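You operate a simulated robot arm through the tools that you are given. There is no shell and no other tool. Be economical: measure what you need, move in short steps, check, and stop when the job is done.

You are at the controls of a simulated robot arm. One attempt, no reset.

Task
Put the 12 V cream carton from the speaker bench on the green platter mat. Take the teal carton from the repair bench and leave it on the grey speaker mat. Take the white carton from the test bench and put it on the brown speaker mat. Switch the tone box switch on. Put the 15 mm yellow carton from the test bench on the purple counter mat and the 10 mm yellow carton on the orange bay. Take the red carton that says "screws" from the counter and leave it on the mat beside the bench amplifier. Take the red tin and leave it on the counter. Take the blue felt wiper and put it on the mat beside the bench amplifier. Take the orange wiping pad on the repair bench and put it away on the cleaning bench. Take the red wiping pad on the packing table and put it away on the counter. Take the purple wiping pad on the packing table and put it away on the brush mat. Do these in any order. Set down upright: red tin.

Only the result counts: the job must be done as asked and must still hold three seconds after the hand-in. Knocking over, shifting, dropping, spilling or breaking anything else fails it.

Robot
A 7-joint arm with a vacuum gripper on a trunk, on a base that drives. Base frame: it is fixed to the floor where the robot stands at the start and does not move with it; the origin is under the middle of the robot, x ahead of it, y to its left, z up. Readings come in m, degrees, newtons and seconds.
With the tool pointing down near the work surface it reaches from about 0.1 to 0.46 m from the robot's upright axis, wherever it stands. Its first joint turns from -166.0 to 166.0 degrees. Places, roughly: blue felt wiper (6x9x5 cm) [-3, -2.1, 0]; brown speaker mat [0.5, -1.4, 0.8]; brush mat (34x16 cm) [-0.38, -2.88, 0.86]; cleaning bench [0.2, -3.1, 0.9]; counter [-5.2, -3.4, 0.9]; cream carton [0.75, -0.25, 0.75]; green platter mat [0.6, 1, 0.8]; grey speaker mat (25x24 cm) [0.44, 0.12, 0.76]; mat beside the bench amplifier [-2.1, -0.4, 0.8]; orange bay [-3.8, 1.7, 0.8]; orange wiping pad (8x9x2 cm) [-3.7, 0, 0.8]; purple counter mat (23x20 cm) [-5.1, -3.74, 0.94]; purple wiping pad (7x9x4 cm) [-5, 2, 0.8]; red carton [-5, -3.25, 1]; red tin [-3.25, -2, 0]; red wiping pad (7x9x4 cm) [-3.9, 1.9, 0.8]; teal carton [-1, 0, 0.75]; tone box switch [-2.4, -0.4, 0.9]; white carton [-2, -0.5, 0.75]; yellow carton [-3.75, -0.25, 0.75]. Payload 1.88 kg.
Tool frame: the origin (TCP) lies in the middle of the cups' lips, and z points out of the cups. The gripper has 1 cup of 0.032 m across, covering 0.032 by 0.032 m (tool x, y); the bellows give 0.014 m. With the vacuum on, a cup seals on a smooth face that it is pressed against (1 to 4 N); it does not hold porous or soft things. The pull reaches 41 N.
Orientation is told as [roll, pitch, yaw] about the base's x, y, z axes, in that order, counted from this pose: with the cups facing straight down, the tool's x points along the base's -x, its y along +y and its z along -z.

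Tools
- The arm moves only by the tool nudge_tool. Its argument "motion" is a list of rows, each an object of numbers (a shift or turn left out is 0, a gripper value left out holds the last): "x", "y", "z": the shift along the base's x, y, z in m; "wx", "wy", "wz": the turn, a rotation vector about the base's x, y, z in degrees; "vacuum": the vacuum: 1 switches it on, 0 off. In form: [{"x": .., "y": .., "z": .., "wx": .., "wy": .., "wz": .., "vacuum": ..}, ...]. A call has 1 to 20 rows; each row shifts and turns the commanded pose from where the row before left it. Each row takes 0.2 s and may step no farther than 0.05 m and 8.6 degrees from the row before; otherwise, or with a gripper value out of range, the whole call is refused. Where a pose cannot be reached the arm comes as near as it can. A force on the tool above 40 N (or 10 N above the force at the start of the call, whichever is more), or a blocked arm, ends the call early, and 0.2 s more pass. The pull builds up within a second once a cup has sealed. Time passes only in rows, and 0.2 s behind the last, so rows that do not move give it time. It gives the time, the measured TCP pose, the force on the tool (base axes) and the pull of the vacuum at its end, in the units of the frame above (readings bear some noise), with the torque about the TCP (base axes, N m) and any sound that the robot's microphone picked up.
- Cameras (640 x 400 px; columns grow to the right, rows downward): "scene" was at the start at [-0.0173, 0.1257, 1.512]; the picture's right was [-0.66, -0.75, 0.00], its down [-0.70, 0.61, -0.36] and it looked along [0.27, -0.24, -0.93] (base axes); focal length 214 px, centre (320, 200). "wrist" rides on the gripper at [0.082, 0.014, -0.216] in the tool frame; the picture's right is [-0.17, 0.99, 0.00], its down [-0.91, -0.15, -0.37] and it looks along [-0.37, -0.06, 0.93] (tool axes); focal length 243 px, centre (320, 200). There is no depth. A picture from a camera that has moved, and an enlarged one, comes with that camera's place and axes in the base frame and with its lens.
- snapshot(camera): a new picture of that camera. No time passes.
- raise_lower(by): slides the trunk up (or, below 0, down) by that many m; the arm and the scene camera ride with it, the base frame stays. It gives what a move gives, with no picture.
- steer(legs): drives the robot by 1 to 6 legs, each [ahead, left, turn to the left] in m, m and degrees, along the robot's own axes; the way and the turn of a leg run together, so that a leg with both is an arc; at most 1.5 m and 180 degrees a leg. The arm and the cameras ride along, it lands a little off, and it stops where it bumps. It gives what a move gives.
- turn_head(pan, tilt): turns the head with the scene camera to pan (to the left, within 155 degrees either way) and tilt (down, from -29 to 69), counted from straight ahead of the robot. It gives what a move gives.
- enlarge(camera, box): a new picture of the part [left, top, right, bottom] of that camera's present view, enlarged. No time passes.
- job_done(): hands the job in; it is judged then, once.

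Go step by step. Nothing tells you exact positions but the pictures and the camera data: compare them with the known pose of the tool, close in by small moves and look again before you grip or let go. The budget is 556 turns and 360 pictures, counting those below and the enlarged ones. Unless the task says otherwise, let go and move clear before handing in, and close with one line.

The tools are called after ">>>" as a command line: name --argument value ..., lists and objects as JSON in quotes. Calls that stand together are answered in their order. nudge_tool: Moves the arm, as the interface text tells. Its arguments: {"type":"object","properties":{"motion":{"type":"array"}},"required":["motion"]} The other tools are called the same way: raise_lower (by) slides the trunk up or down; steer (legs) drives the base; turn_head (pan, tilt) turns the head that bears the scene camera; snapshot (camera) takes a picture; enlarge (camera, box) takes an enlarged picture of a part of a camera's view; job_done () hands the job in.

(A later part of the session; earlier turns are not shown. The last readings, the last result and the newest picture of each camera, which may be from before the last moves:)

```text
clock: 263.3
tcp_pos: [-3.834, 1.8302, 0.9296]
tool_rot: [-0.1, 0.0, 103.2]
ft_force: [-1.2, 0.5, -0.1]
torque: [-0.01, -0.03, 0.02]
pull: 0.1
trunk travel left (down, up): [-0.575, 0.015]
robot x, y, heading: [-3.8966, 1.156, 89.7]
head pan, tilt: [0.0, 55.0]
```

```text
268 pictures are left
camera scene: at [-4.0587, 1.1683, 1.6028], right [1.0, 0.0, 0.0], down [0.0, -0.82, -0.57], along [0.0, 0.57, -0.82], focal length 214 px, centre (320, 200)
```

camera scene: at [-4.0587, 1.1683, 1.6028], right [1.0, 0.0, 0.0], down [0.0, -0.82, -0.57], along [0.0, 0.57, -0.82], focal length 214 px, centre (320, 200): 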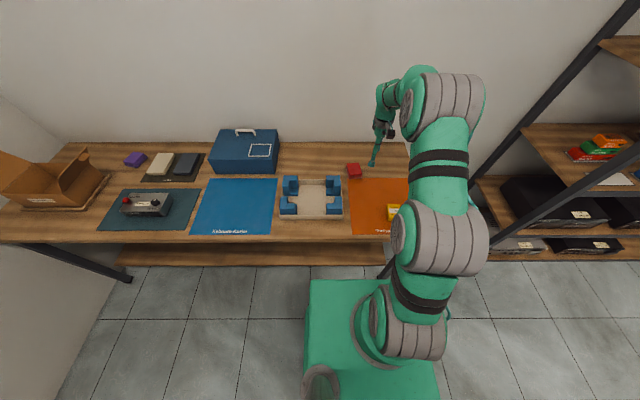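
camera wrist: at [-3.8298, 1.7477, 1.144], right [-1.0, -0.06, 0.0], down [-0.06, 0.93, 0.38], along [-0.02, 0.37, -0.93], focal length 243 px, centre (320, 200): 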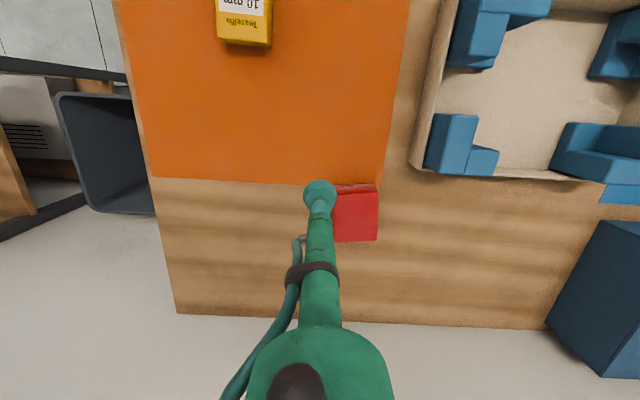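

>>> enlarge --camera "wrist" --box '[290, 160, 410, 260]'

>>> enlarge --camera "scene" --box '[330, 145, 390, 190]'

```text
4.00 times, centred on (350, 210) of wrist
camera zoom: at [-3.8298, 1.7477, 1.144], right [-1.0, -0.06, 0.0], down [-0.06, 0.93, 0.38], along [-0.02, 0.37, -0.93], focal length 970 px, centre (200, 160)
```

zoom: 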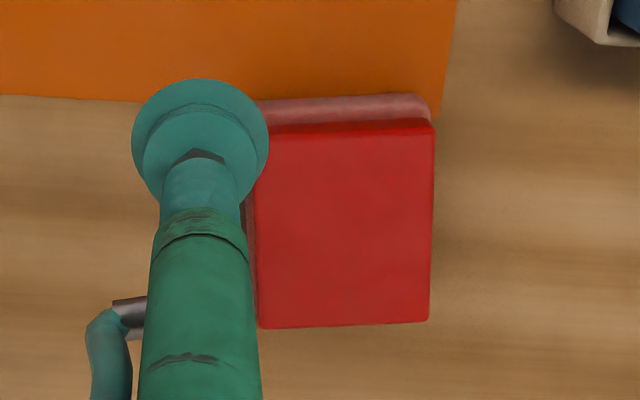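

```text
8.89 times, centred on (360, 168) of scene
camera zoom: at [-4.0587, 1.1683, 1.6028], right [1.0, 0.0, 0.0], down [0.0, -0.82, -0.57], along [0.0, 0.57, -0.82], focal length 1906 px, centre (-36, 489)
```

zoom: 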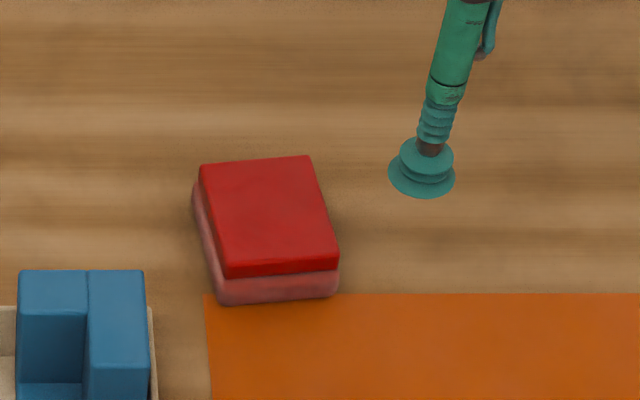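

The pad has a hard red back on top – good for suction. Target (-3.891, 1.90).

>>> nudge_tool --motion '[{"x": -0.028, "y": 0.035, "z": -0.02}, {"x": -0.029, "y": 0.035, "z": -0.02}, {"z": -0.03, "vacuum": 1}, {"z": -0.015}, {}]'

>>> snapshot --camera "wrist"

```text
clock: 264.5
tcp_pos: [-3.8907, 1.8992, 0.8424]
tool_rot: [-0.1, 0.1, 103.1]
ft_force: [0.0, -0.9, 0.4]
torque: [0.02, 0.02, 0.03]
pull: 0.2
trunk travel left (down, up): [-0.575, 0.015]
robot x, y, heading: [-3.8945, 1.1573, 89.6]
head pan, tilt: [0.0, 55.0]
```

```text
265 pictures are left
camera wrist: at [-3.8853, 1.8169, 1.058], right [-1.0, -0.06, 0.0], down [-0.06, 0.93, 0.38], along [-0.02, 0.37, -0.93], focal length 243 px, centre (320, 200)
```

wrist: 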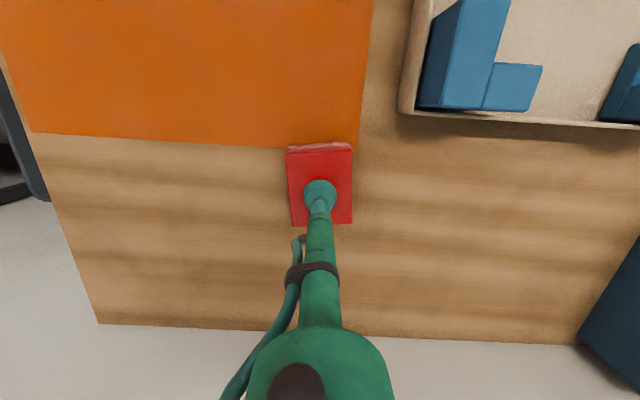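

Centred. Descend to seal.

>>> nudge_tool --motion '[{"z": -0.008}, {"z": -0.006}, {"z": -0.005}, {}, {}]'

```text
clock: 265.7
tcp_pos: [-3.8909, 1.9001, 0.8288]
tool_rot: [-0.1, -0.5, 103.1]
ft_force: [1.2, 1.4, 30.7]
torque: [-0.08, 0.1, -0.05]
pull: 41.0
trunk travel left (down, up): [-0.575, 0.015]
robot x, y, heading: [-3.8961, 1.1579, 90.0]
head pan, tilt: [0.0, 55.0]
```

Sealed. Lift, retract, and drive to the counter in the south-west with the red pad.

>>> nudge_tool --motion '[{"z": 0.03}, {"z": 0.05}, {"z": 0.03, "y": -0.02}, {"y": -0.045}, {"y": -0.045}, {"y": -0.045}, {"y": -0.045, "z": 0.02}, {"y": -0.045, "z": 0.02}, {"y": -0.045, "z": 0.02}, {"y": -0.045, "z": 0.02}, {"z": 0.04}, {"z": 0.04}]'

>>> steer --legs '[[-0.2, 0, 0], [0, 0.5, 0], [-1.4, 0, 0], [-1.2, 0, 0]]'

>>> turn_head --pan 130 --tilt 35

>>> snapshot --camera "scene"

>>> turn_head --pan -150 --tilt 35

>>> snapshot --camera "scene"

```text
clock: 268.3
tcp_pos: [-3.8904, 1.5683, 1.0976]
tool_rot: [-0.2, 0.0, 103.3]
ft_force: [-0.5, -0.1, 0.3]
torque: [-0.05, 0.02, -0.05]
pull: 40.4
trunk travel left (down, up): [-0.575, 0.015]
robot x, y, heading: [-3.892, 1.1518, 89.7]
head pan, tilt: [0.0, 55.0]
```

```text
clock: 284.6
tcp_pos: [-4.3654, -1.2178, 1.0967]
tool_rot: [-0.2, 0.0, 103.6]
ft_force: [1.2, 0.6, -0.5]
torque: [-0.02, 0.03, -0.02]
pull: 40.7
trunk travel left (down, up): [-0.575, 0.015]
robot x, y, heading: [-4.3687, -1.6265, 90.7]
head pan, tilt: [0.0, 55.0]
```

```text
clock: 286.8
tcp_pos: [-4.3668, -1.2182, 1.0969]
tool_rot: [-0.1, 0.1, 103.7]
ft_force: [0.4, -0.1, -0.2]
torque: [-0.01, 0.02, -0.03]
pull: 41.1
trunk travel left (down, up): [-0.575, 0.015]
robot x, y, heading: [-4.3722, -1.6285, 90.5]
head pan, tilt: [130.0, 35.0]
```

```text
264 pictures are left
camera scene: at [-4.598, -1.7483, 1.631], right [-0.65, 0.76, 0.0], down [0.44, 0.37, -0.82], along [-0.62, -0.53, -0.57], focal length 214 px, centre (320, 200)
```

scene: 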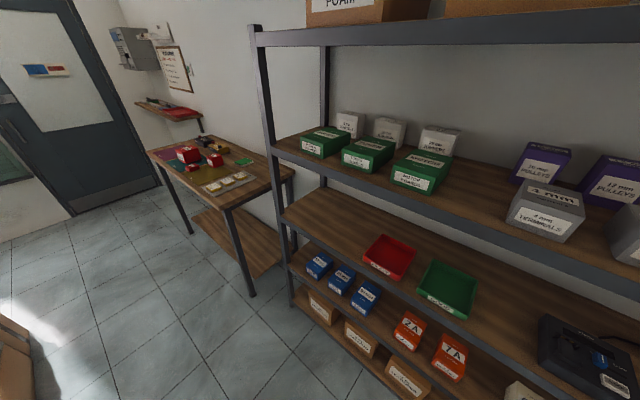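

```text
clock: 290.6
tcp_pos: [-4.3659, -1.2182, 1.0968]
tool_rot: [-0.2, 0.0, 103.6]
ft_force: [-1.0, -0.4, -0.7]
torque: [0.0, -0.01, 0.0]
pull: 40.8
trunk travel left (down, up): [-0.575, 0.015]
robot x, y, heading: [-4.3709, -1.6269, 90.5]
head pan, tilt: [-150.0, 35.0]
```

```text
263 pictures are left
camera scene: at [-4.4863, -1.7673, 1.631], right [-0.86, -0.51, 0.0], down [-0.29, 0.49, -0.82], along [0.41, -0.71, -0.57], focal length 214 px, centre (320, 200)
```

scene: 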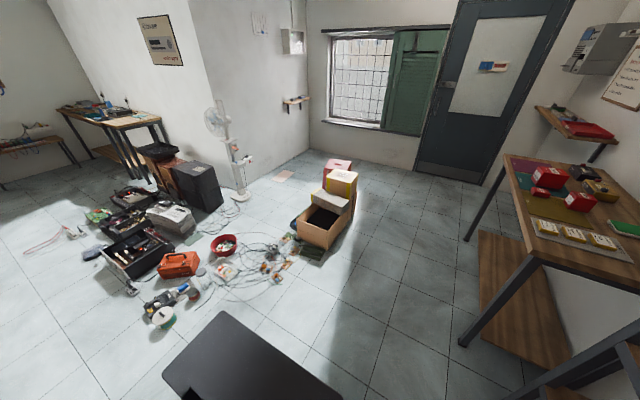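

Route clear. Continue to the counter and face it.

>>> steer --legs '[[-0.85, 0.04, 0], [-0.85, 0.04, 0], [0, 0, 89.5]]'

>>> turn_head --pan 0 --tilt 50

>>> snapshot --camera "scene"

>>> snapshot --camera "wrist"

```text
clock: 303.0
tcp_pos: [-4.8514, -3.3066, 1.0961]
tool_rot: [-0.1, -0.1, -168.4]
ft_force: [0.4, -0.5, 0.0]
torque: [-0.03, 0.0, -0.01]
pull: 40.4
trunk travel left (down, up): [-0.575, 0.015]
robot x, y, heading: [-4.4416, -3.3242, 178.0]
head pan, tilt: [-150.0, 35.0]
```

```text
clock: 305.3
tcp_pos: [-4.8518, -3.3071, 1.0963]
tool_rot: [-0.1, 0.0, -168.6]
ft_force: [-0.4, 0.3, -1.1]
torque: [0.0, 0.04, -0.01]
pull: 40.5
trunk travel left (down, up): [-0.575, 0.015]
robot x, y, heading: [-4.4415, -3.3234, 178.2]
head pan, tilt: [0.0, 50.0]
```

```text
262 pictures are left
camera scene: at [-4.4633, -3.4887, 1.6093], right [0.03, 1.0, 0.0], down [0.77, -0.02, -0.64], along [-0.64, 0.02, -0.77], focal length 214 px, centre (320, 200)
```

scene: 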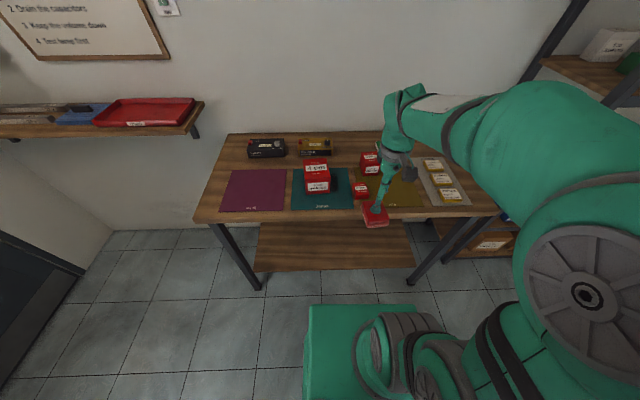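

```text
261 pictures are left
camera wrist: at [-4.7686, -3.3034, 1.312], right [0.03, -1.0, 0.0], down [-0.93, -0.03, 0.38], along [-0.38, -0.01, -0.93], focal length 243 px, centre (320, 200)
```

wrist: 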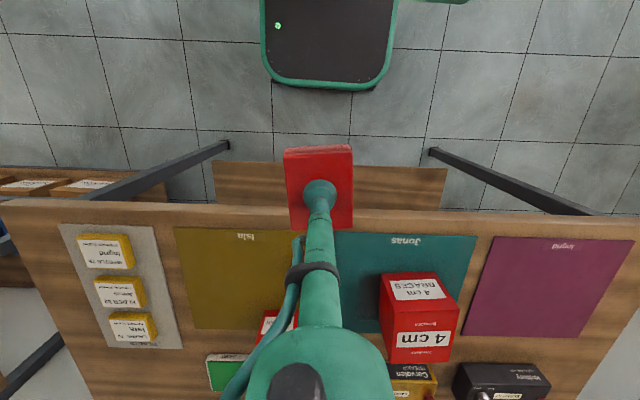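

>>> enlarge --camera "scene" --box '[190, 120, 500, 230]'

>>> enlarge --camera "wrist" --box '[170, 200, 640, 400]'

```text
2.06 times, centred on (345, 175) of scene
camera zoom: at [-4.4633, -3.4887, 1.6093], right [0.03, 1.0, 0.0], down [0.77, -0.02, -0.64], along [-0.64, 0.02, -0.77], focal length 443 px, centre (268, 252)
```

zoom: 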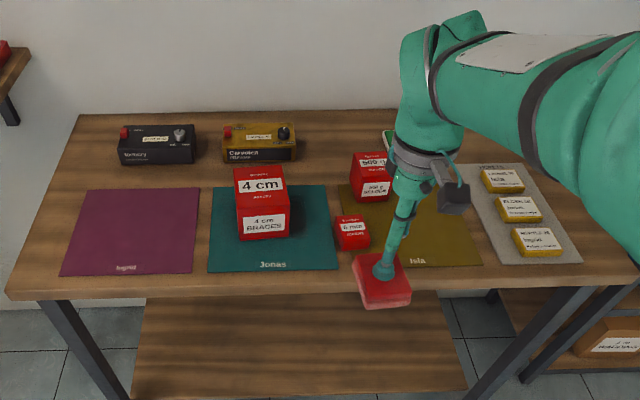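

```text
1.36 times, centred on (405, 300) of wrist
camera zoom: at [-4.7686, -3.3034, 1.312], right [0.03, -1.0, 0.0], down [-0.93, -0.03, 0.38], along [-0.38, -0.01, -0.93], focal length 330 px, centre (204, 64)
```

zoom: 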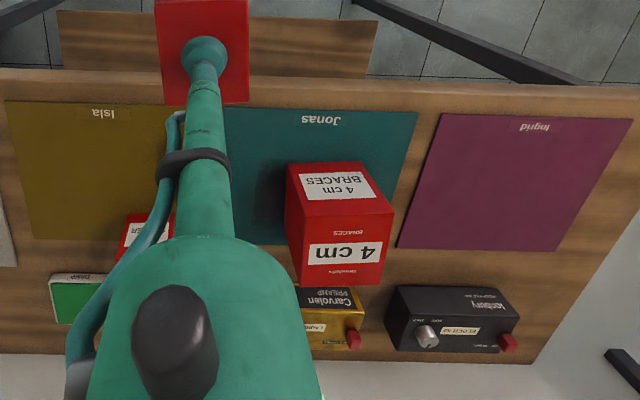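

Three red cartons on the counter. I'll set the red pad on bare wood behind the teal mat, between the gold box and the "500 g" carton, at about (-5.36, -3.33).

>>> nudge_tool --motion '[{"z": 0.04}, {"y": -0.02, "z": 0.02}]'

>>> steer --legs '[[0.19, 0, 2]]'

>>> snapshot --camera "wrist"

>>> snapshot --camera "scene"

```text
clock: 305.9
tcp_pos: [-4.8515, -3.3284, 1.1556]
tool_rot: [-0.1, 0.0, -168.5]
ft_force: [-0.3, 0.1, -1.3]
torque: [0.01, -0.02, 0.01]
pull: 41.0
trunk travel left (down, up): [-0.575, 0.015]
robot x, y, heading: [-4.4466, -3.3248, 178.3]
head pan, tilt: [0.0, 50.0]
```

```text
clock: 307.5
tcp_pos: [-5.0432, -3.3394, 1.155]
tool_rot: [-0.1, -0.1, -166.5]
ft_force: [-0.5, 0.2, -0.6]
torque: [0.03, -0.01, -0.03]
pull: 40.7
trunk travel left (down, up): [-0.575, 0.015]
robot x, y, heading: [-4.6322, -3.3216, -179.5]
head pan, tilt: [0.0, 50.0]
```

```text
258 pictures are left
camera wrist: at [-4.9601, -3.3332, 1.372], right [0.07, -1.0, 0.0], down [-0.92, -0.07, 0.37], along [-0.37, -0.03, -0.93], focal length 243 px, centre (320, 200)
```

wrist: 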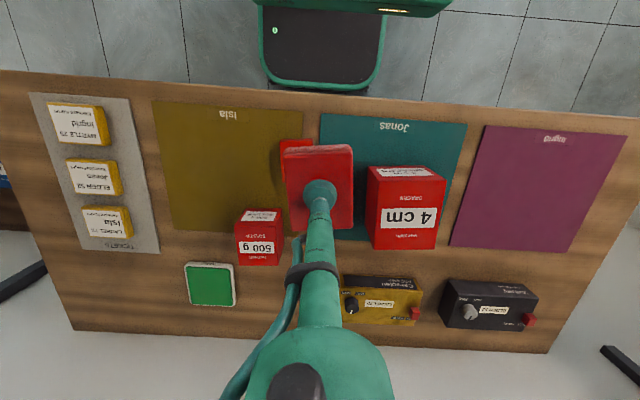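

```text
257 pictures are left
camera scene: at [-4.6502, -3.4868, 1.6093], right [0.0, 1.0, 0.0], down [0.77, 0.0, -0.64], along [-0.64, 0.0, -0.77], focal length 214 px, centre (320, 200)
```

scene: 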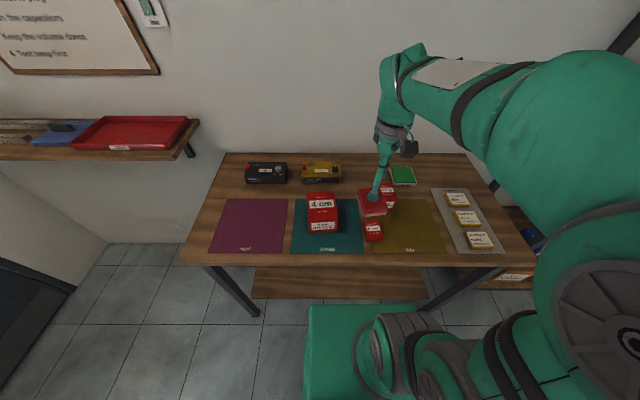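

Go along y≈-3.35 between the two cartons, lowering slightly to stay inside the reach limit.

>>> nudge_tool --motion '[{"x": -0.04, "y": -0.008}, {"x": -0.03, "z": -0.03, "y": -0.005}, {"x": -0.02, "z": -0.025}, {"x": -0.045}, {"x": -0.045}]'

>>> snapshot --camera "wrist"

>>> enlarge --camera "scene" --box '[240, 130, 460, 260]'

```text
clock: 308.7
tcp_pos: [-5.2225, -3.3533, 1.1029]
tool_rot: [-0.1, 0.1, -166.4]
ft_force: [-0.7, -0.7, -0.9]
torque: [-0.01, 0.02, -0.01]
pull: 40.9
trunk travel left (down, up): [-0.575, 0.015]
robot x, y, heading: [-4.6359, -3.3179, -179.7]
head pan, tilt: [0.0, 50.0]
```

```text
256 pictures are left
camera wrist: at [-5.1404, -3.3467, 1.3182], right [0.07, -1.0, 0.0], down [-0.93, -0.07, 0.37], along [-0.37, -0.02, -0.93], focal length 243 px, centre (320, 200)
```

wrist: 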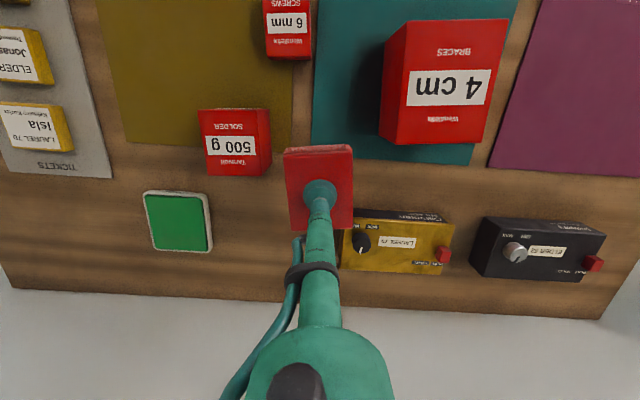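

```text
2.91 times, centred on (350, 195) of scene
camera zoom: at [-4.6505, -3.4868, 1.6093], right [0.0, 1.0, 0.0], down [0.77, 0.0, -0.64], along [-0.64, 0.0, -0.77], focal length 624 px, centre (233, 214)
```

zoom: 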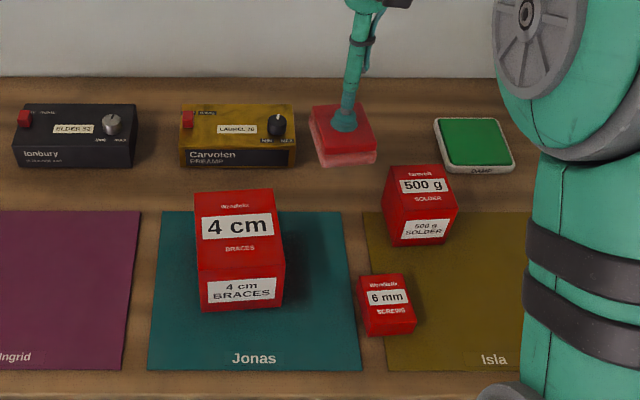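

"6 mm SCREWS" is the small one. Free spot between gold box and green sponge tray: (-5.36, -3.30). Place the pad there.

>>> nudge_tool --motion '[{"x": -0.045}, {"x": -0.045}, {"x": -0.045, "y": 0.02}, {"y": 0.033}, {"z": -0.05}, {"z": -0.04}, {}]'

>>> snapshot --camera "wrist"

```text
clock: 310.3
tcp_pos: [-5.3587, -3.2976, 1.0113]
tool_rot: [-0.1, -0.1, -166.5]
ft_force: [-0.6, -0.8, 0.3]
torque: [-0.02, 0.0, -0.01]
pull: 41.3
trunk travel left (down, up): [-0.575, 0.015]
robot x, y, heading: [-4.6311, -3.3218, -179.7]
head pan, tilt: [0.0, 50.0]
```

```text
254 pictures are left
camera wrist: at [-5.2744, -3.292, 1.227], right [0.07, -1.0, 0.0], down [-0.92, -0.07, 0.38], along [-0.37, -0.03, -0.93], focal length 243 px, centre (320, 200)
```

wrist: 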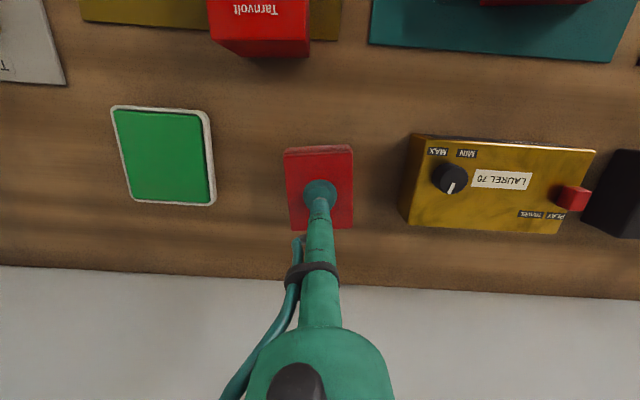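

>>> nudge_tool --motion '[{"z": -0.03}, {"z": -0.008}, {"z": -0.005}, {}]'

>>> nudge_tool --motion '[{"z": -0.005}, {"z": -0.004}, {}]'

```text
clock: 311.3
tcp_pos: [-5.3581, -3.2994, 0.9733]
tool_rot: [-0.2, -0.5, -166.5]
ft_force: [1.6, -1.1, 22.2]
torque: [0.03, -0.2, -0.12]
pull: 40.8
trunk travel left (down, up): [-0.575, 0.015]
robot x, y, heading: [-4.6341, -3.3205, -179.6]
head pan, tilt: [0.0, 50.0]
```

```text
clock: 312.1
tcp_pos: [-5.3571, -3.2997, 0.9627]
tool_rot: [-0.1, -0.3, -166.5]
ft_force: [-2.1, 0.3, 32.0]
torque: [-0.03, -0.11, -0.04]
pull: 40.2
trunk travel left (down, up): [-0.575, 0.015]
robot x, y, heading: [-4.6329, -3.321, -179.6]
head pan, tilt: [0.0, 50.0]
```

Release and retreat, then look at the screws carton.

>>> nudge_tool --motion '[{"vacuum": 0}, {}, {}, {}, {"z": 0.01}, {"z": 0.05}, {"z": 0.05}, {"x": 0.045, "y": -0.03}, {"x": 0.045, "y": -0.03}, {"x": 0.045}, {"x": 0.045}, {"x": 0.045}]'

>>> snapshot --camera "wrist"

>>> enlarge --camera "scene" --box '[320, 160, 430, 250]'

```text
refused: row 8 steps farther than a row can; nothing moved
```

```text
253 pictures are left
camera wrist: at [-5.2736, -3.2933, 1.1776], right [0.07, -1.0, 0.0], down [-0.92, -0.07, 0.38], along [-0.38, -0.02, -0.92], focal length 243 px, centre (320, 200)
```

wrist: 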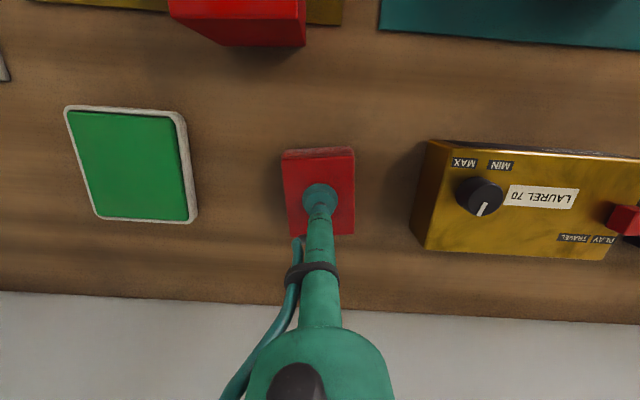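

```text
4.44 times, centred on (375, 205) of scene
camera zoom: at [-4.6475, -3.4868, 1.6094], right [0.0, 1.0, 0.0], down [0.77, 0.0, -0.64], along [-0.64, 0.0, -0.77], focal length 953 px, centre (76, 178)
```

zoom: 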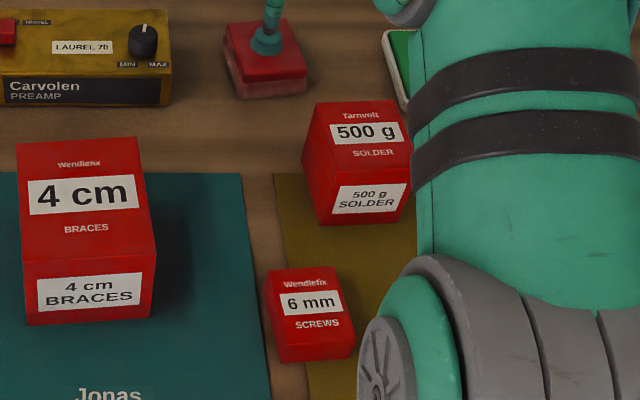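

>>> nudge_tool --motion '[{"vacuum": 0}, {}, {}, {}, {"z": 0.01}, {"z": 0.05}, {"z": 0.05}, {"x": 0.035, "y": -0.03}, {"x": 0.035, "y": -0.02}, {"x": 0.045}, {"x": 0.045}, {"x": 0.045}]'

>>> snapshot --camera "wrist"

```text
clock: 314.7
tcp_pos: [-5.1536, -3.3503, 1.0709]
tool_rot: [-0.2, 0.0, -166.4]
ft_force: [0.7, 0.1, -0.2]
torque: [-0.01, -0.02, 0.03]
pull: 0.0
trunk travel left (down, up): [-0.575, 0.015]
robot x, y, heading: [-4.6359, -3.3209, -179.8]
head pan, tilt: [0.0, 50.0]
```

```text
251 pictures are left
camera wrist: at [-5.0703, -3.344, 1.2856], right [0.07, -1.0, 0.0], down [-0.92, -0.07, 0.38], along [-0.37, -0.02, -0.93], focal length 243 px, centre (320, 200)
```

wrist: 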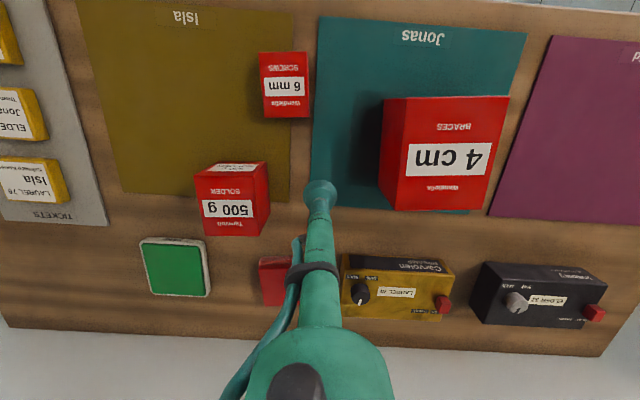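

Screws carton centre (-5.056, -3.30). Move over it.

>>> nudge_tool --motion '[{"x": 0.035, "y": 0.017}, {"x": 0.033, "y": 0.017}, {"x": 0.03, "y": 0.016}, {"z": -0.04}, {"z": -0.025, "vacuum": 1}]'

>>> snapshot --camera "wrist"

```text
clock: 315.9
tcp_pos: [-5.0548, -3.3013, 1.0033]
tool_rot: [-0.1, 0.1, -166.5]
ft_force: [-1.7, 0.2, 0.0]
torque: [-0.01, -0.02, 0.03]
pull: 0.0
trunk travel left (down, up): [-0.575, 0.015]
robot x, y, heading: [-4.6312, -3.3201, -179.6]
head pan, tilt: [0.0, 50.0]
```

```text
250 pictures are left
camera wrist: at [-4.9715, -3.2951, 1.2194], right [0.07, -1.0, 0.0], down [-0.92, -0.06, 0.38], along [-0.37, -0.03, -0.93], focal length 243 px, centre (320, 200)
```

wrist: 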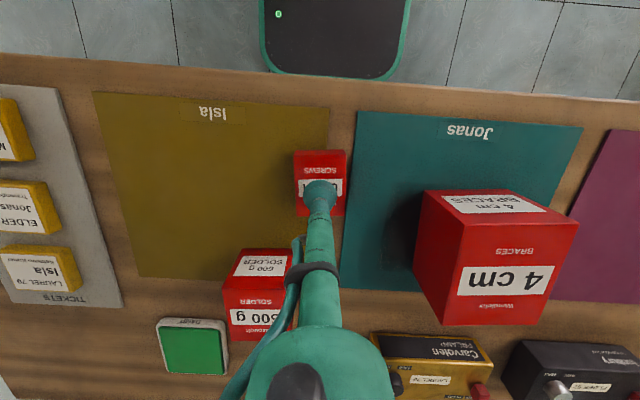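

>>> nudge_tool --motion '[{"z": -0.02}, {"z": -0.008}, {"z": -0.006}, {}, {}]'

```text
clock: 317.1
tcp_pos: [-5.0565, -3.2998, 0.9714]
tool_rot: [-0.1, -0.2, -166.5]
ft_force: [1.0, -1.2, 25.7]
torque: [0.0, -0.03, -0.14]
pull: 40.6
trunk travel left (down, up): [-0.575, 0.015]
robot x, y, heading: [-4.6345, -3.3199, -180.0]
head pan, tilt: [0.0, 50.0]
```

Sealed. Lift and carry to the mat beside the amplifier.

>>> nudge_tool --motion '[{"z": 0.03}, {"z": 0.05}, {"z": 0.05}, {"x": 0.03}]'

>>> steer --legs '[[-0.25, 0, 0], [0, 0, -90], [1.1, 0, 0], [1.05, 0, 0], [0, -1.15, 0], [0, -1.15, 0]]'

>>> snapshot --camera "scene"

>>> snapshot --camera "wrist"

```text
clock: 318.1
tcp_pos: [-5.0231, -3.2983, 1.1]
tool_rot: [0.0, 0.0, -166.4]
ft_force: [0.4, -0.1, -1.3]
torque: [0.03, -0.01, -0.03]
pull: 40.9
trunk travel left (down, up): [-0.575, 0.015]
robot x, y, heading: [-4.6353, -3.3191, -179.7]
head pan, tilt: [0.0, 50.0]
```

```text
clock: 344.8
tcp_pos: [-2.005, -0.8565, 1.0991]
tool_rot: [-0.1, 0.0, 101.1]
ft_force: [0.0, -0.1, -1.6]
torque: [-0.05, 0.02, 0.05]
pull: 40.7
trunk travel left (down, up): [-0.575, 0.015]
robot x, y, heading: [-2.0441, -1.2428, 87.9]
head pan, tilt: [0.0, 50.0]
```

```text
249 pictures are left
camera scene: at [-2.2067, -1.223, 1.6093], right [1.0, -0.04, 0.0], down [-0.03, -0.77, -0.64], along [0.03, 0.64, -0.77], focal length 214 px, centre (320, 200)
```

scene: 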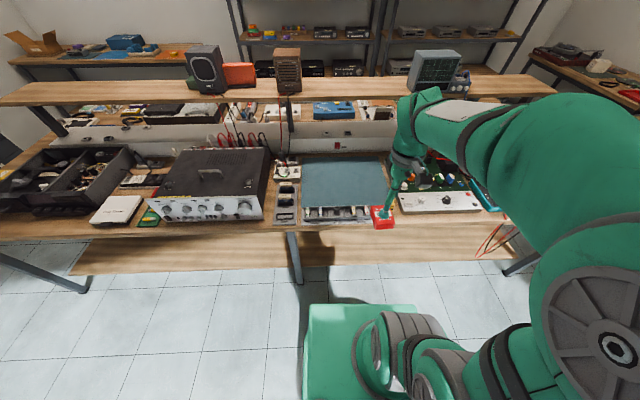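

```text
248 pictures are left
camera wrist: at [-2.0032, -0.9395, 1.3154], right [-1.0, -0.03, 0.0], down [-0.02, 0.93, 0.37], along [-0.01, 0.37, -0.93], focal length 243 px, centre (320, 200)
```

wrist: 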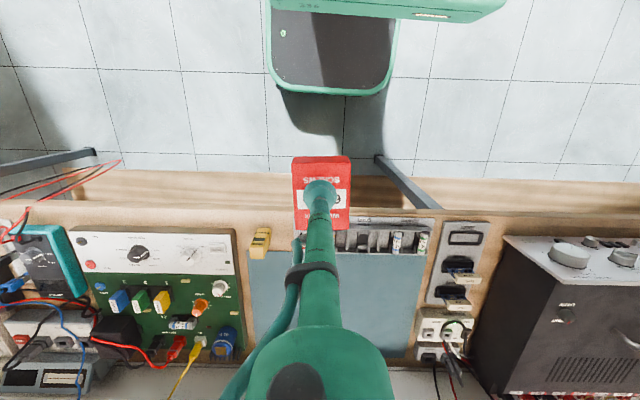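

>>> steer --legs '[[0.12, 0, 1.5]]'

>>> nudge_tool --motion '[{"z": -0.04, "y": 0.02}, {"z": -0.04, "y": 0.03}, {"y": 0.04, "x": 0.02}, {"y": 0.04, "x": 0.02}, {"y": 0.04, "x": 0.02}, {"y": 0.045, "x": 0.01}]'

>>> snapshot --camera "wrist"

```text
clock: 346.1
tcp_pos: [-2.0111, -0.7356, 1.0979]
tool_rot: [-0.1, 0.0, 102.5]
ft_force: [0.5, 0.0, -0.8]
torque: [-0.02, 0.0, 0.01]
pull: 40.3
trunk travel left (down, up): [-0.575, 0.015]
robot x, y, heading: [-2.0409, -1.1247, 89.3]
head pan, tilt: [0.0, 50.0]
```

```text
clock: 347.5
tcp_pos: [-1.9422, -0.5183, 1.0198]
tool_rot: [0.0, -0.1, 102.5]
ft_force: [0.1, 0.4, -1.7]
torque: [0.05, -0.03, 0.01]
pull: 40.6
trunk travel left (down, up): [-0.575, 0.015]
robot x, y, heading: [-2.0416, -1.1237, 89.1]
head pan, tilt: [0.0, 50.0]
```

```text
247 pictures are left
camera wrist: at [-1.9383, -0.6003, 1.236], right [-1.0, -0.05, 0.0], down [-0.05, 0.93, 0.37], along [-0.02, 0.37, -0.93], focal length 243 px, centre (320, 200)
```

wrist: 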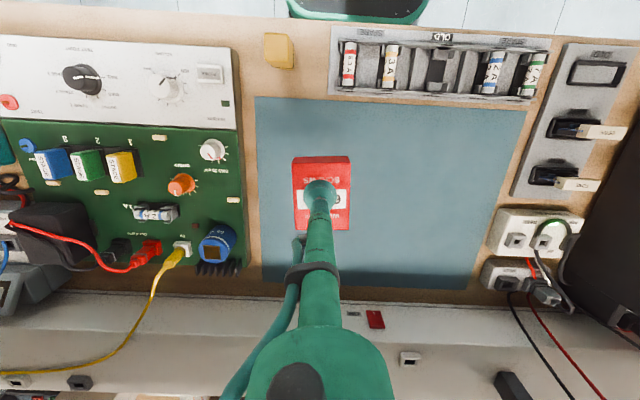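

Directly over the mat (x -2.29…-1.83, y -0.61…-0.21). Lower here.

>>> nudge_tool --motion '[{"y": 0.03, "z": -0.03}, {"z": -0.05}, {"z": -0.05}, {"z": -0.03}, {"z": -0.01}, {"z": -0.005}, {}]'

>>> nudge_tool --motion '[{"z": -0.004}, {"z": -0.004}, {}]'

```text
clock: 349.1
tcp_pos: [-1.9407, -0.49, 0.8495]
tool_rot: [-0.2, -0.4, 102.5]
ft_force: [-1.4, -1.5, 29.0]
torque: [-0.11, 0.11, -0.1]
pull: 40.8
trunk travel left (down, up): [-0.575, 0.015]
robot x, y, heading: [-2.0403, -1.1221, 89.3]
head pan, tilt: [0.0, 50.0]
```

```text
clock: 349.9
tcp_pos: [-1.9415, -0.491, 0.838]
tool_rot: [-0.1, -0.3, 102.5]
ft_force: [0.9, 6.0, 29.1]
torque: [-0.09, 0.07, 0.0]
pull: 40.6
trunk travel left (down, up): [-0.575, 0.015]
robot x, y, heading: [-2.0421, -1.1259, 89.1]
head pan, tilt: [0.0, 50.0]
```

Down. Release, lift, and verify; then look for the floor items.

>>> nudge_tool --motion '[{"vacuum": 0}, {}, {}, {}, {"z": 0.01}, {"z": 0.05}, {"z": 0.05}, {"z": 0.03, "y": -0.03}, {"y": -0.045}, {"y": -0.045}, {"y": -0.045}, {"y": -0.045}]'

>>> snapshot --camera "wrist"

>>> steer --legs '[[-0.1, 0, 0], [0, 0.6, 0]]'

>>> turn_head --pan 140 --tilt 40

>>> snapshot --camera "scene"

```text
clock: 352.5
tcp_pos: [-1.9402, -0.7015, 0.9769]
tool_rot: [-0.1, 0.0, 102.5]
ft_force: [-0.5, 0.0, 1.4]
torque: [-0.03, -0.02, -0.02]
pull: 0.1
trunk travel left (down, up): [-0.575, 0.015]
robot x, y, heading: [-2.0418, -1.1211, 89.2]
head pan, tilt: [0.0, 50.0]
```

```text
246 pictures are left
camera wrist: at [-1.9374, -0.7843, 1.1918], right [-1.0, -0.05, 0.0], down [-0.05, 0.93, 0.38], along [-0.02, 0.37, -0.93], focal length 243 px, centre (320, 200)
```

wrist: 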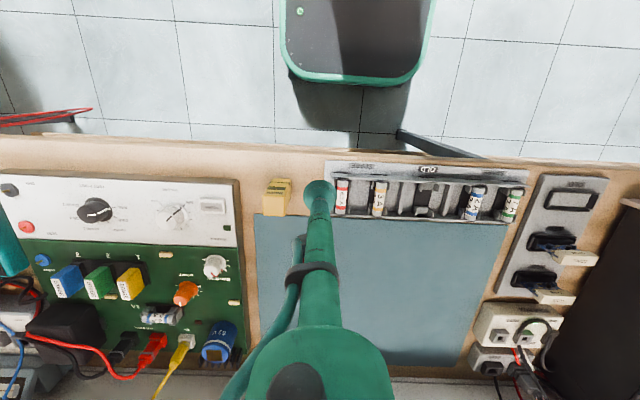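

```text
clock: 356.6
tcp_pos: [-2.5525, -0.7972, 0.976]
tool_rot: [-0.1, 0.0, 103.5]
ft_force: [0.4, -1.3, -0.5]
torque: [0.04, -0.03, 0.0]
pull: 0.1
trunk travel left (down, up): [-0.575, 0.015]
robot x, y, heading: [-2.6459, -1.2228, 90.3]
head pan, tilt: [0.0, 50.0]
```

```text
clock: 358.9
tcp_pos: [-2.5536, -0.7975, 0.9757]
tool_rot: [-0.1, 0.0, 103.4]
ft_force: [0.5, -0.2, 0.0]
torque: [0.04, 0.01, 0.02]
pull: 0.0
trunk travel left (down, up): [-0.575, 0.015]
robot x, y, heading: [-2.6465, -1.2236, 90.4]
head pan, tilt: [140.0, 40.0]
```

```text
245 pictures are left
camera scene: at [-2.8629, -1.3506, 1.6235], right [-0.77, 0.64, 0.0], down [0.41, 0.49, -0.77], along [-0.49, -0.59, -0.64], focal length 214 px, centre (320, 200)
```

scene: 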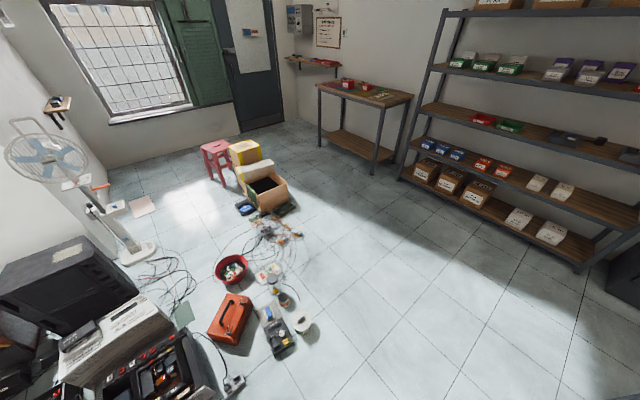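

>>> enlarge --camera "scene" --box '[200, 240, 340, 370]'

>>> turn_head --pan 155 --tilt 58

>>> snapshot --camera "scene"

```text
3.08 times, centred on (270, 305) of scene
camera zoom: at [-2.8629, -1.3506, 1.6235], right [-0.77, 0.64, 0.0], down [0.41, 0.49, -0.77], along [-0.49, -0.59, -0.64], focal length 660 px, centre (474, -123)
```

zoom: 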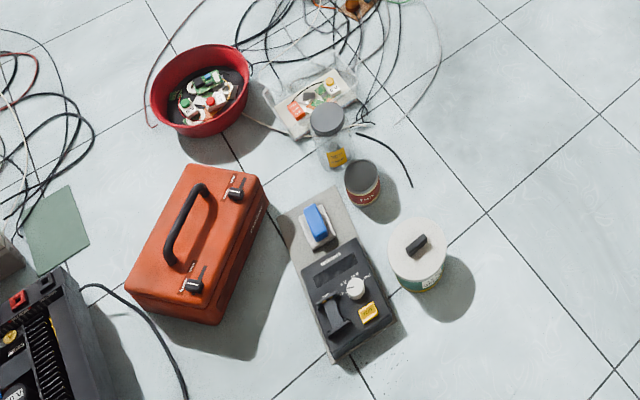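

```text
clock: 359.7
tcp_pos: [-2.5526, -0.7964, 0.9747]
tool_rot: [0.0, 0.0, 103.5]
ft_force: [-0.7, -0.1, -0.3]
torque: [0.04, -0.01, 0.01]
pull: 0.1
trunk travel left (down, up): [-0.575, 0.015]
robot x, y, heading: [-2.6466, -1.2233, 90.2]
head pan, tilt: [154.7, 58.0]
```

```text
243 pictures are left
camera scene: at [-2.8378, -1.3477, 1.5992], right [-0.91, 0.42, 0.0], down [0.36, 0.77, -0.53], along [-0.23, -0.48, -0.85], focal length 214 px, centre (320, 200)
```

scene: 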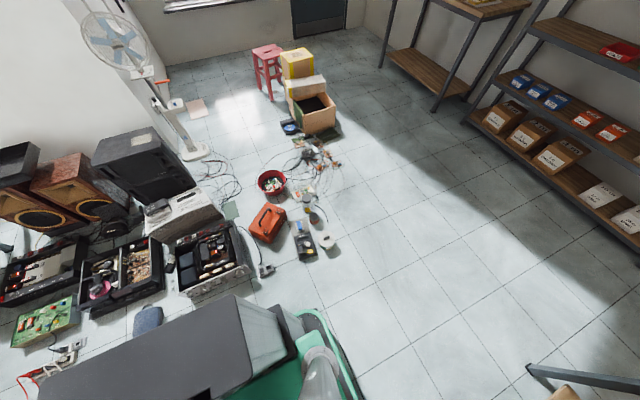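

The blue felt wiper (blue block) is at about (-2.995, -2.08), the red "Flux" tin at about (-3.14, -2.10). I'll approach from the open floor to the west.

>>> steer --legs '[[0, 1.1, 0], [0, 0, -90], [0, -0.87, 0]]'

>>> turn_head --pan 0 --tilt 60

>>> snapshot --camera "scene"

>>> snapshot --camera "wrist"

```text
clock: 373.4
tcp_pos: [-3.3494, -2.177, 0.9758]
tool_rot: [-0.1, 0.0, 13.3]
ft_force: [-0.9, -0.7, -0.9]
torque: [-0.03, -0.04, -0.01]
pull: 0.0
trunk travel left (down, up): [-0.575, 0.015]
robot x, y, heading: [-3.774, -2.0847, -0.2]
head pan, tilt: [154.7, 58.0]
```

```text
clock: 375.8
tcp_pos: [-3.3489, -2.1786, 0.9763]
tool_rot: [-0.2, 0.0, 13.4]
ft_force: [0.4, -1.0, 0.2]
torque: [-0.03, 0.0, 0.0]
pull: 0.0
trunk travel left (down, up): [-0.575, 0.015]
robot x, y, heading: [-3.776, -2.0846, 0.0]
head pan, tilt: [0.0, 60.0]
```

```text
242 pictures are left
camera scene: at [-3.7679, -1.9224, 1.5967], right [0.0, -1.0, 0.0], down [-0.87, 0.0, -0.5], along [0.5, 0.0, -0.87], focal length 214 px, centre (320, 200)
```

scene: 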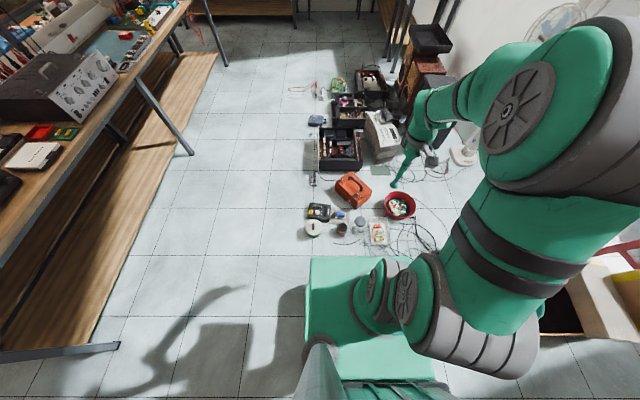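

```text
241 pictures are left
camera wrist: at [-3.4324, -2.1828, 1.1918], right [-0.07, 1.0, 0.0], down [0.93, 0.06, 0.37], along [0.37, 0.02, -0.93], focal length 243 px, centre (320, 200)
```

wrist: 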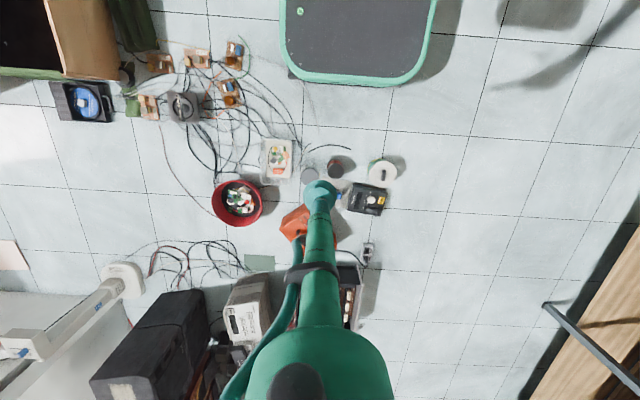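

Shift slightly north-east to get both within reach while staying clear of the wires, then lower the trunk.

>>> steer --legs '[[0, 0.15, 0], [0.12, 0, 0]]'

>>> raise_lower --by -0.45

>>> snapshot --camera "wrist"

>>> snapshot --camera "scene"

```text
clock: 378.0
tcp_pos: [-3.2279, -2.0269, 0.9772]
tool_rot: [0.0, 0.0, 13.7]
ft_force: [-0.7, 0.0, -0.7]
torque: [0.02, 0.04, 0.02]
pull: 0.1
trunk travel left (down, up): [-0.575, 0.015]
robot x, y, heading: [-3.6539, -1.9342, 0.7]
head pan, tilt: [0.0, 60.0]
```

```text
refused: -0.45 is not a number from -0.4 to 0.4
```

```text
240 pictures are left
camera wrist: at [-3.311, -2.0317, 1.1916], right [-0.07, 1.0, 0.0], down [0.92, 0.07, 0.37], along [0.37, 0.03, -0.93], focal length 243 px, centre (320, 200)
```

wrist: 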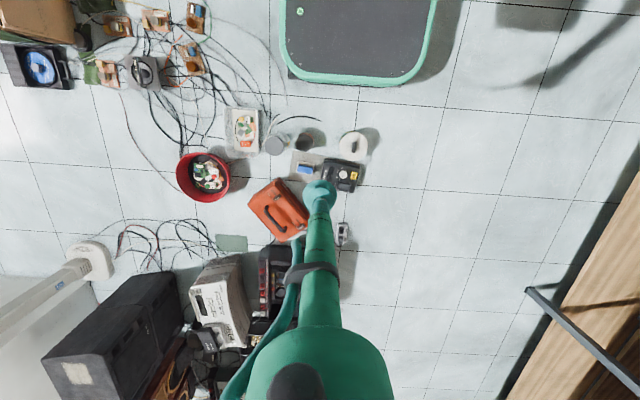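

```text
239 pictures are left
camera scene: at [-3.6478, -1.7733, 1.5967], right [0.01, -1.0, 0.0], down [-0.87, -0.01, -0.5], along [0.5, 0.0, -0.87], focal length 214 px, centre (320, 200)
```

scene: 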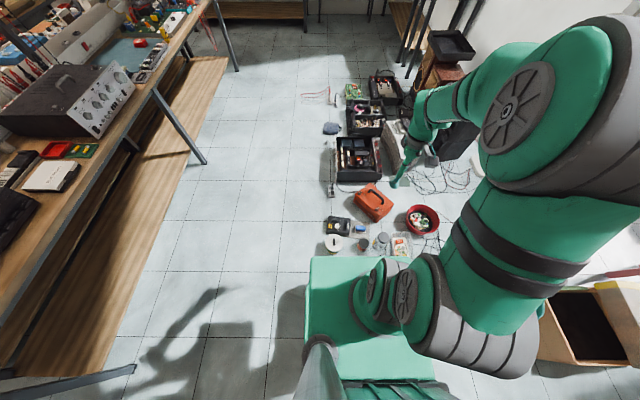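

>>> raise_lower --by -0.4

>>> nudge_tool --motion '[{"x": 0.04, "y": 0.0, "z": -0.03}, {"x": 0.04, "z": -0.03}, {"z": -0.04}]'

>>> snapshot --camera "wrist"

>>> snapshot --camera "scene"

```text
clock: 381.9
tcp_pos: [-3.2284, -2.0263, 0.5759]
tool_rot: [0.0, 0.0, 13.7]
ft_force: [-0.7, -0.4, 0.1]
torque: [-0.01, 0.01, -0.01]
pull: 0.1
trunk travel left (down, up): [-0.175, 0.415]
robot x, y, heading: [-3.6517, -1.9358, 0.7]
head pan, tilt: [0.0, 60.0]
```

```text
clock: 382.7
tcp_pos: [-3.1498, -2.0272, 0.4761]
tool_rot: [-0.1, 0.0, 13.7]
ft_force: [0.7, -0.6, 1.0]
torque: [-0.02, -0.04, 0.03]
pull: 0.1
trunk travel left (down, up): [-0.175, 0.415]
robot x, y, heading: [-3.6551, -1.9351, 0.5]
head pan, tilt: [0.0, 60.0]
```

```text
238 pictures are left
camera wrist: at [-3.2322, -2.032, 0.6917], right [-0.07, 1.0, 0.0], down [0.92, 0.07, 0.38], along [0.37, 0.03, -0.93], focal length 243 px, centre (320, 200)
```

wrist: 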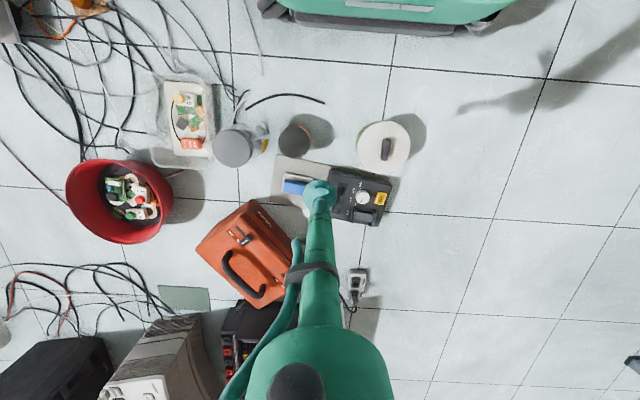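

```text
237 pictures are left
camera scene: at [-3.6485, -1.7733, 1.1968], right [0.01, -1.0, 0.0], down [-0.87, -0.01, -0.5], along [0.5, 0.0, -0.87], focal length 214 px, centre (320, 200)
```

scene: 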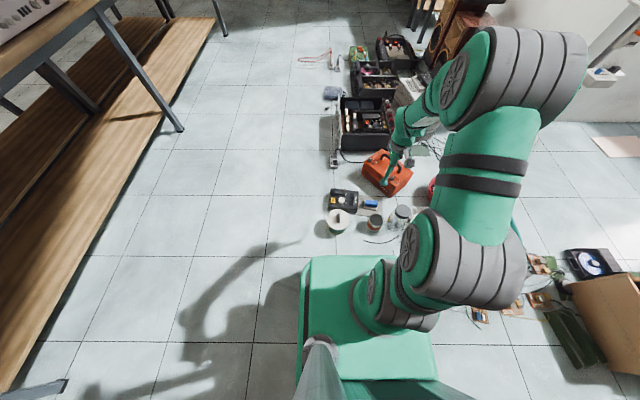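

>>> nudge_tool --motion '[{"z": -0.04, "y": 0.03}, {"z": -0.04, "y": 0.03}, {"z": -0.04}]'

>>> snapshot --camera "wrist"

>>> enlarge --camera "wrist" --box '[180, 100, 360, 220]'

>>> enlarge --camera "scene" --box '[310, 160, 430, 250]'

```text
clock: 383.5
tcp_pos: [-3.1468, -1.9667, 0.3552]
tool_rot: [0.0, -0.1, 13.7]
ft_force: [-0.1, 0.0, -0.3]
torque: [-0.03, -0.02, -0.05]
pull: 0.0
trunk travel left (down, up): [-0.175, 0.415]
robot x, y, heading: [-3.6542, -1.9361, 0.5]
head pan, tilt: [0.0, 60.0]
```

```text
236 pictures are left
camera wrist: at [-3.2304, -1.9718, 0.5709], right [-0.07, 1.0, 0.0], down [0.92, 0.07, 0.38], along [0.37, 0.03, -0.93], focal length 243 px, centre (320, 200)
```

wrist: 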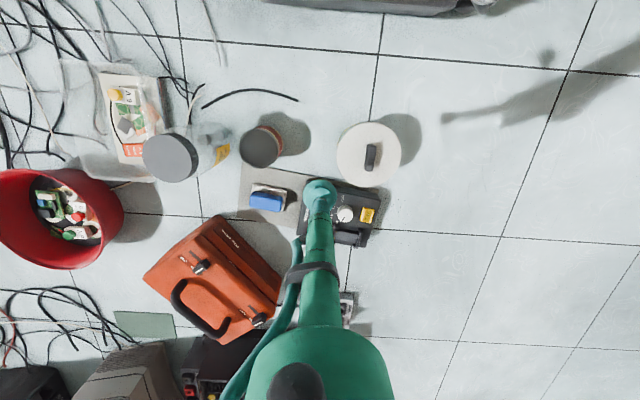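

```text
3.33 times, centred on (270, 160) of wrist
camera zoom: at [-3.2304, -1.9718, 0.5709], right [-0.07, 1.0, 0.0], down [0.92, 0.07, 0.38], along [0.37, 0.03, -0.93], focal length 809 px, centre (487, 333)
```

zoom: 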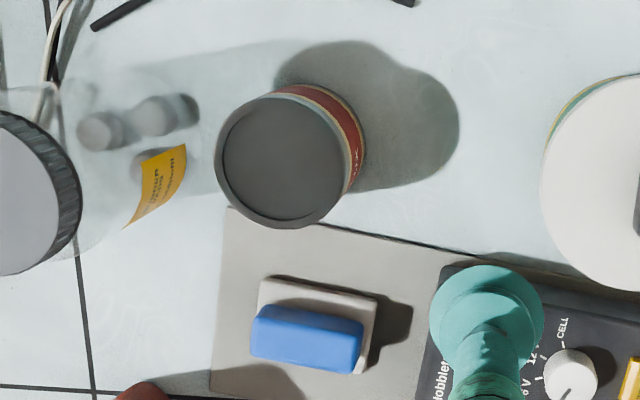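

```text
4.44 times, centred on (370, 205) of scene
camera zoom: at [-3.6484, -1.7733, 1.1968], right [0.01, -1.0, 0.0], down [-0.87, -0.01, -0.5], along [0.5, 0.0, -0.87], focal length 953 px, centre (98, 178)
```

zoom: 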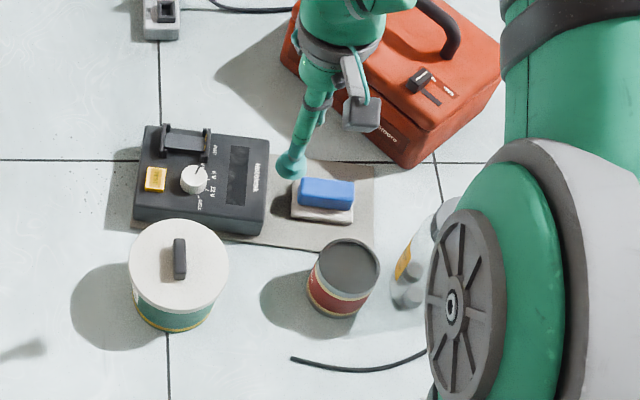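

The wiper has a hard blue handle on top (centre about (-3.015, -2.081), top ≈0.055). Move over it and lower the trunk.

>>> nudge_tool --motion '[{"x": 0.033, "y": -0.0285}, {"x": 0.033, "y": -0.0285}, {"x": 0.033, "y": -0.0285}, {"x": 0.033, "y": -0.0285}]'

>>> raise_lower --by -0.15

>>> snapshot --camera "wrist"

>>> snapshot --camera "scene"

```text
clock: 384.5
tcp_pos: [-3.0175, -2.082, 0.3558]
tool_rot: [0.0, 0.0, 13.8]
ft_force: [0.3, -0.4, -0.7]
torque: [-0.02, 0.0, 0.01]
pull: 0.1
trunk travel left (down, up): [-0.175, 0.415]
robot x, y, heading: [-3.6529, -1.9416, 0.3]
head pan, tilt: [0.0, 60.0]
```

```text
clock: 386.2
tcp_pos: [-3.0168, -2.0813, 0.2067]
tool_rot: [-0.1, 0.0, 13.6]
ft_force: [0.4, 0.4, 0.1]
torque: [0.0, -0.02, -0.02]
pull: 0.0
trunk travel left (down, up): [-0.025, 0.565]
robot x, y, heading: [-3.6541, -1.9349, 0.6]
head pan, tilt: [0.0, 60.0]
```

```text
233 pictures are left
camera wrist: at [-3.1005, -2.0862, 0.4212], right [-0.07, 1.0, 0.0], down [0.92, 0.07, 0.37], along [0.37, 0.03, -0.93], focal length 243 px, centre (320, 200)
```

wrist: 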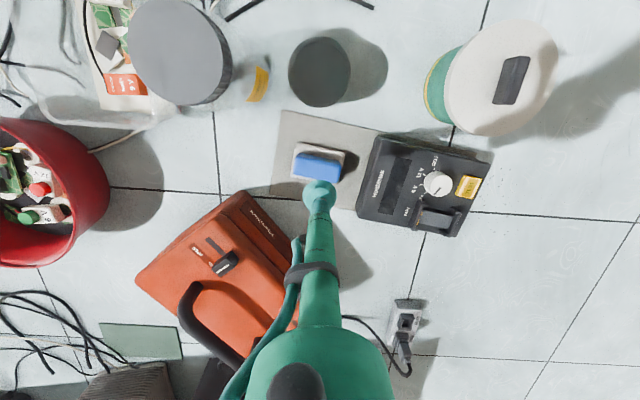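

```text
232 pictures are left
camera scene: at [-3.6481, -1.7733, 1.0468], right [0.01, -1.0, 0.0], down [-0.87, -0.01, -0.5], along [0.5, 0.0, -0.87], focal length 214 px, centre (320, 200)
```

scene: 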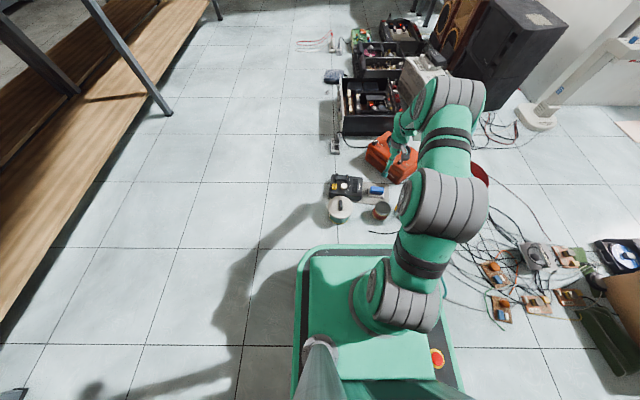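

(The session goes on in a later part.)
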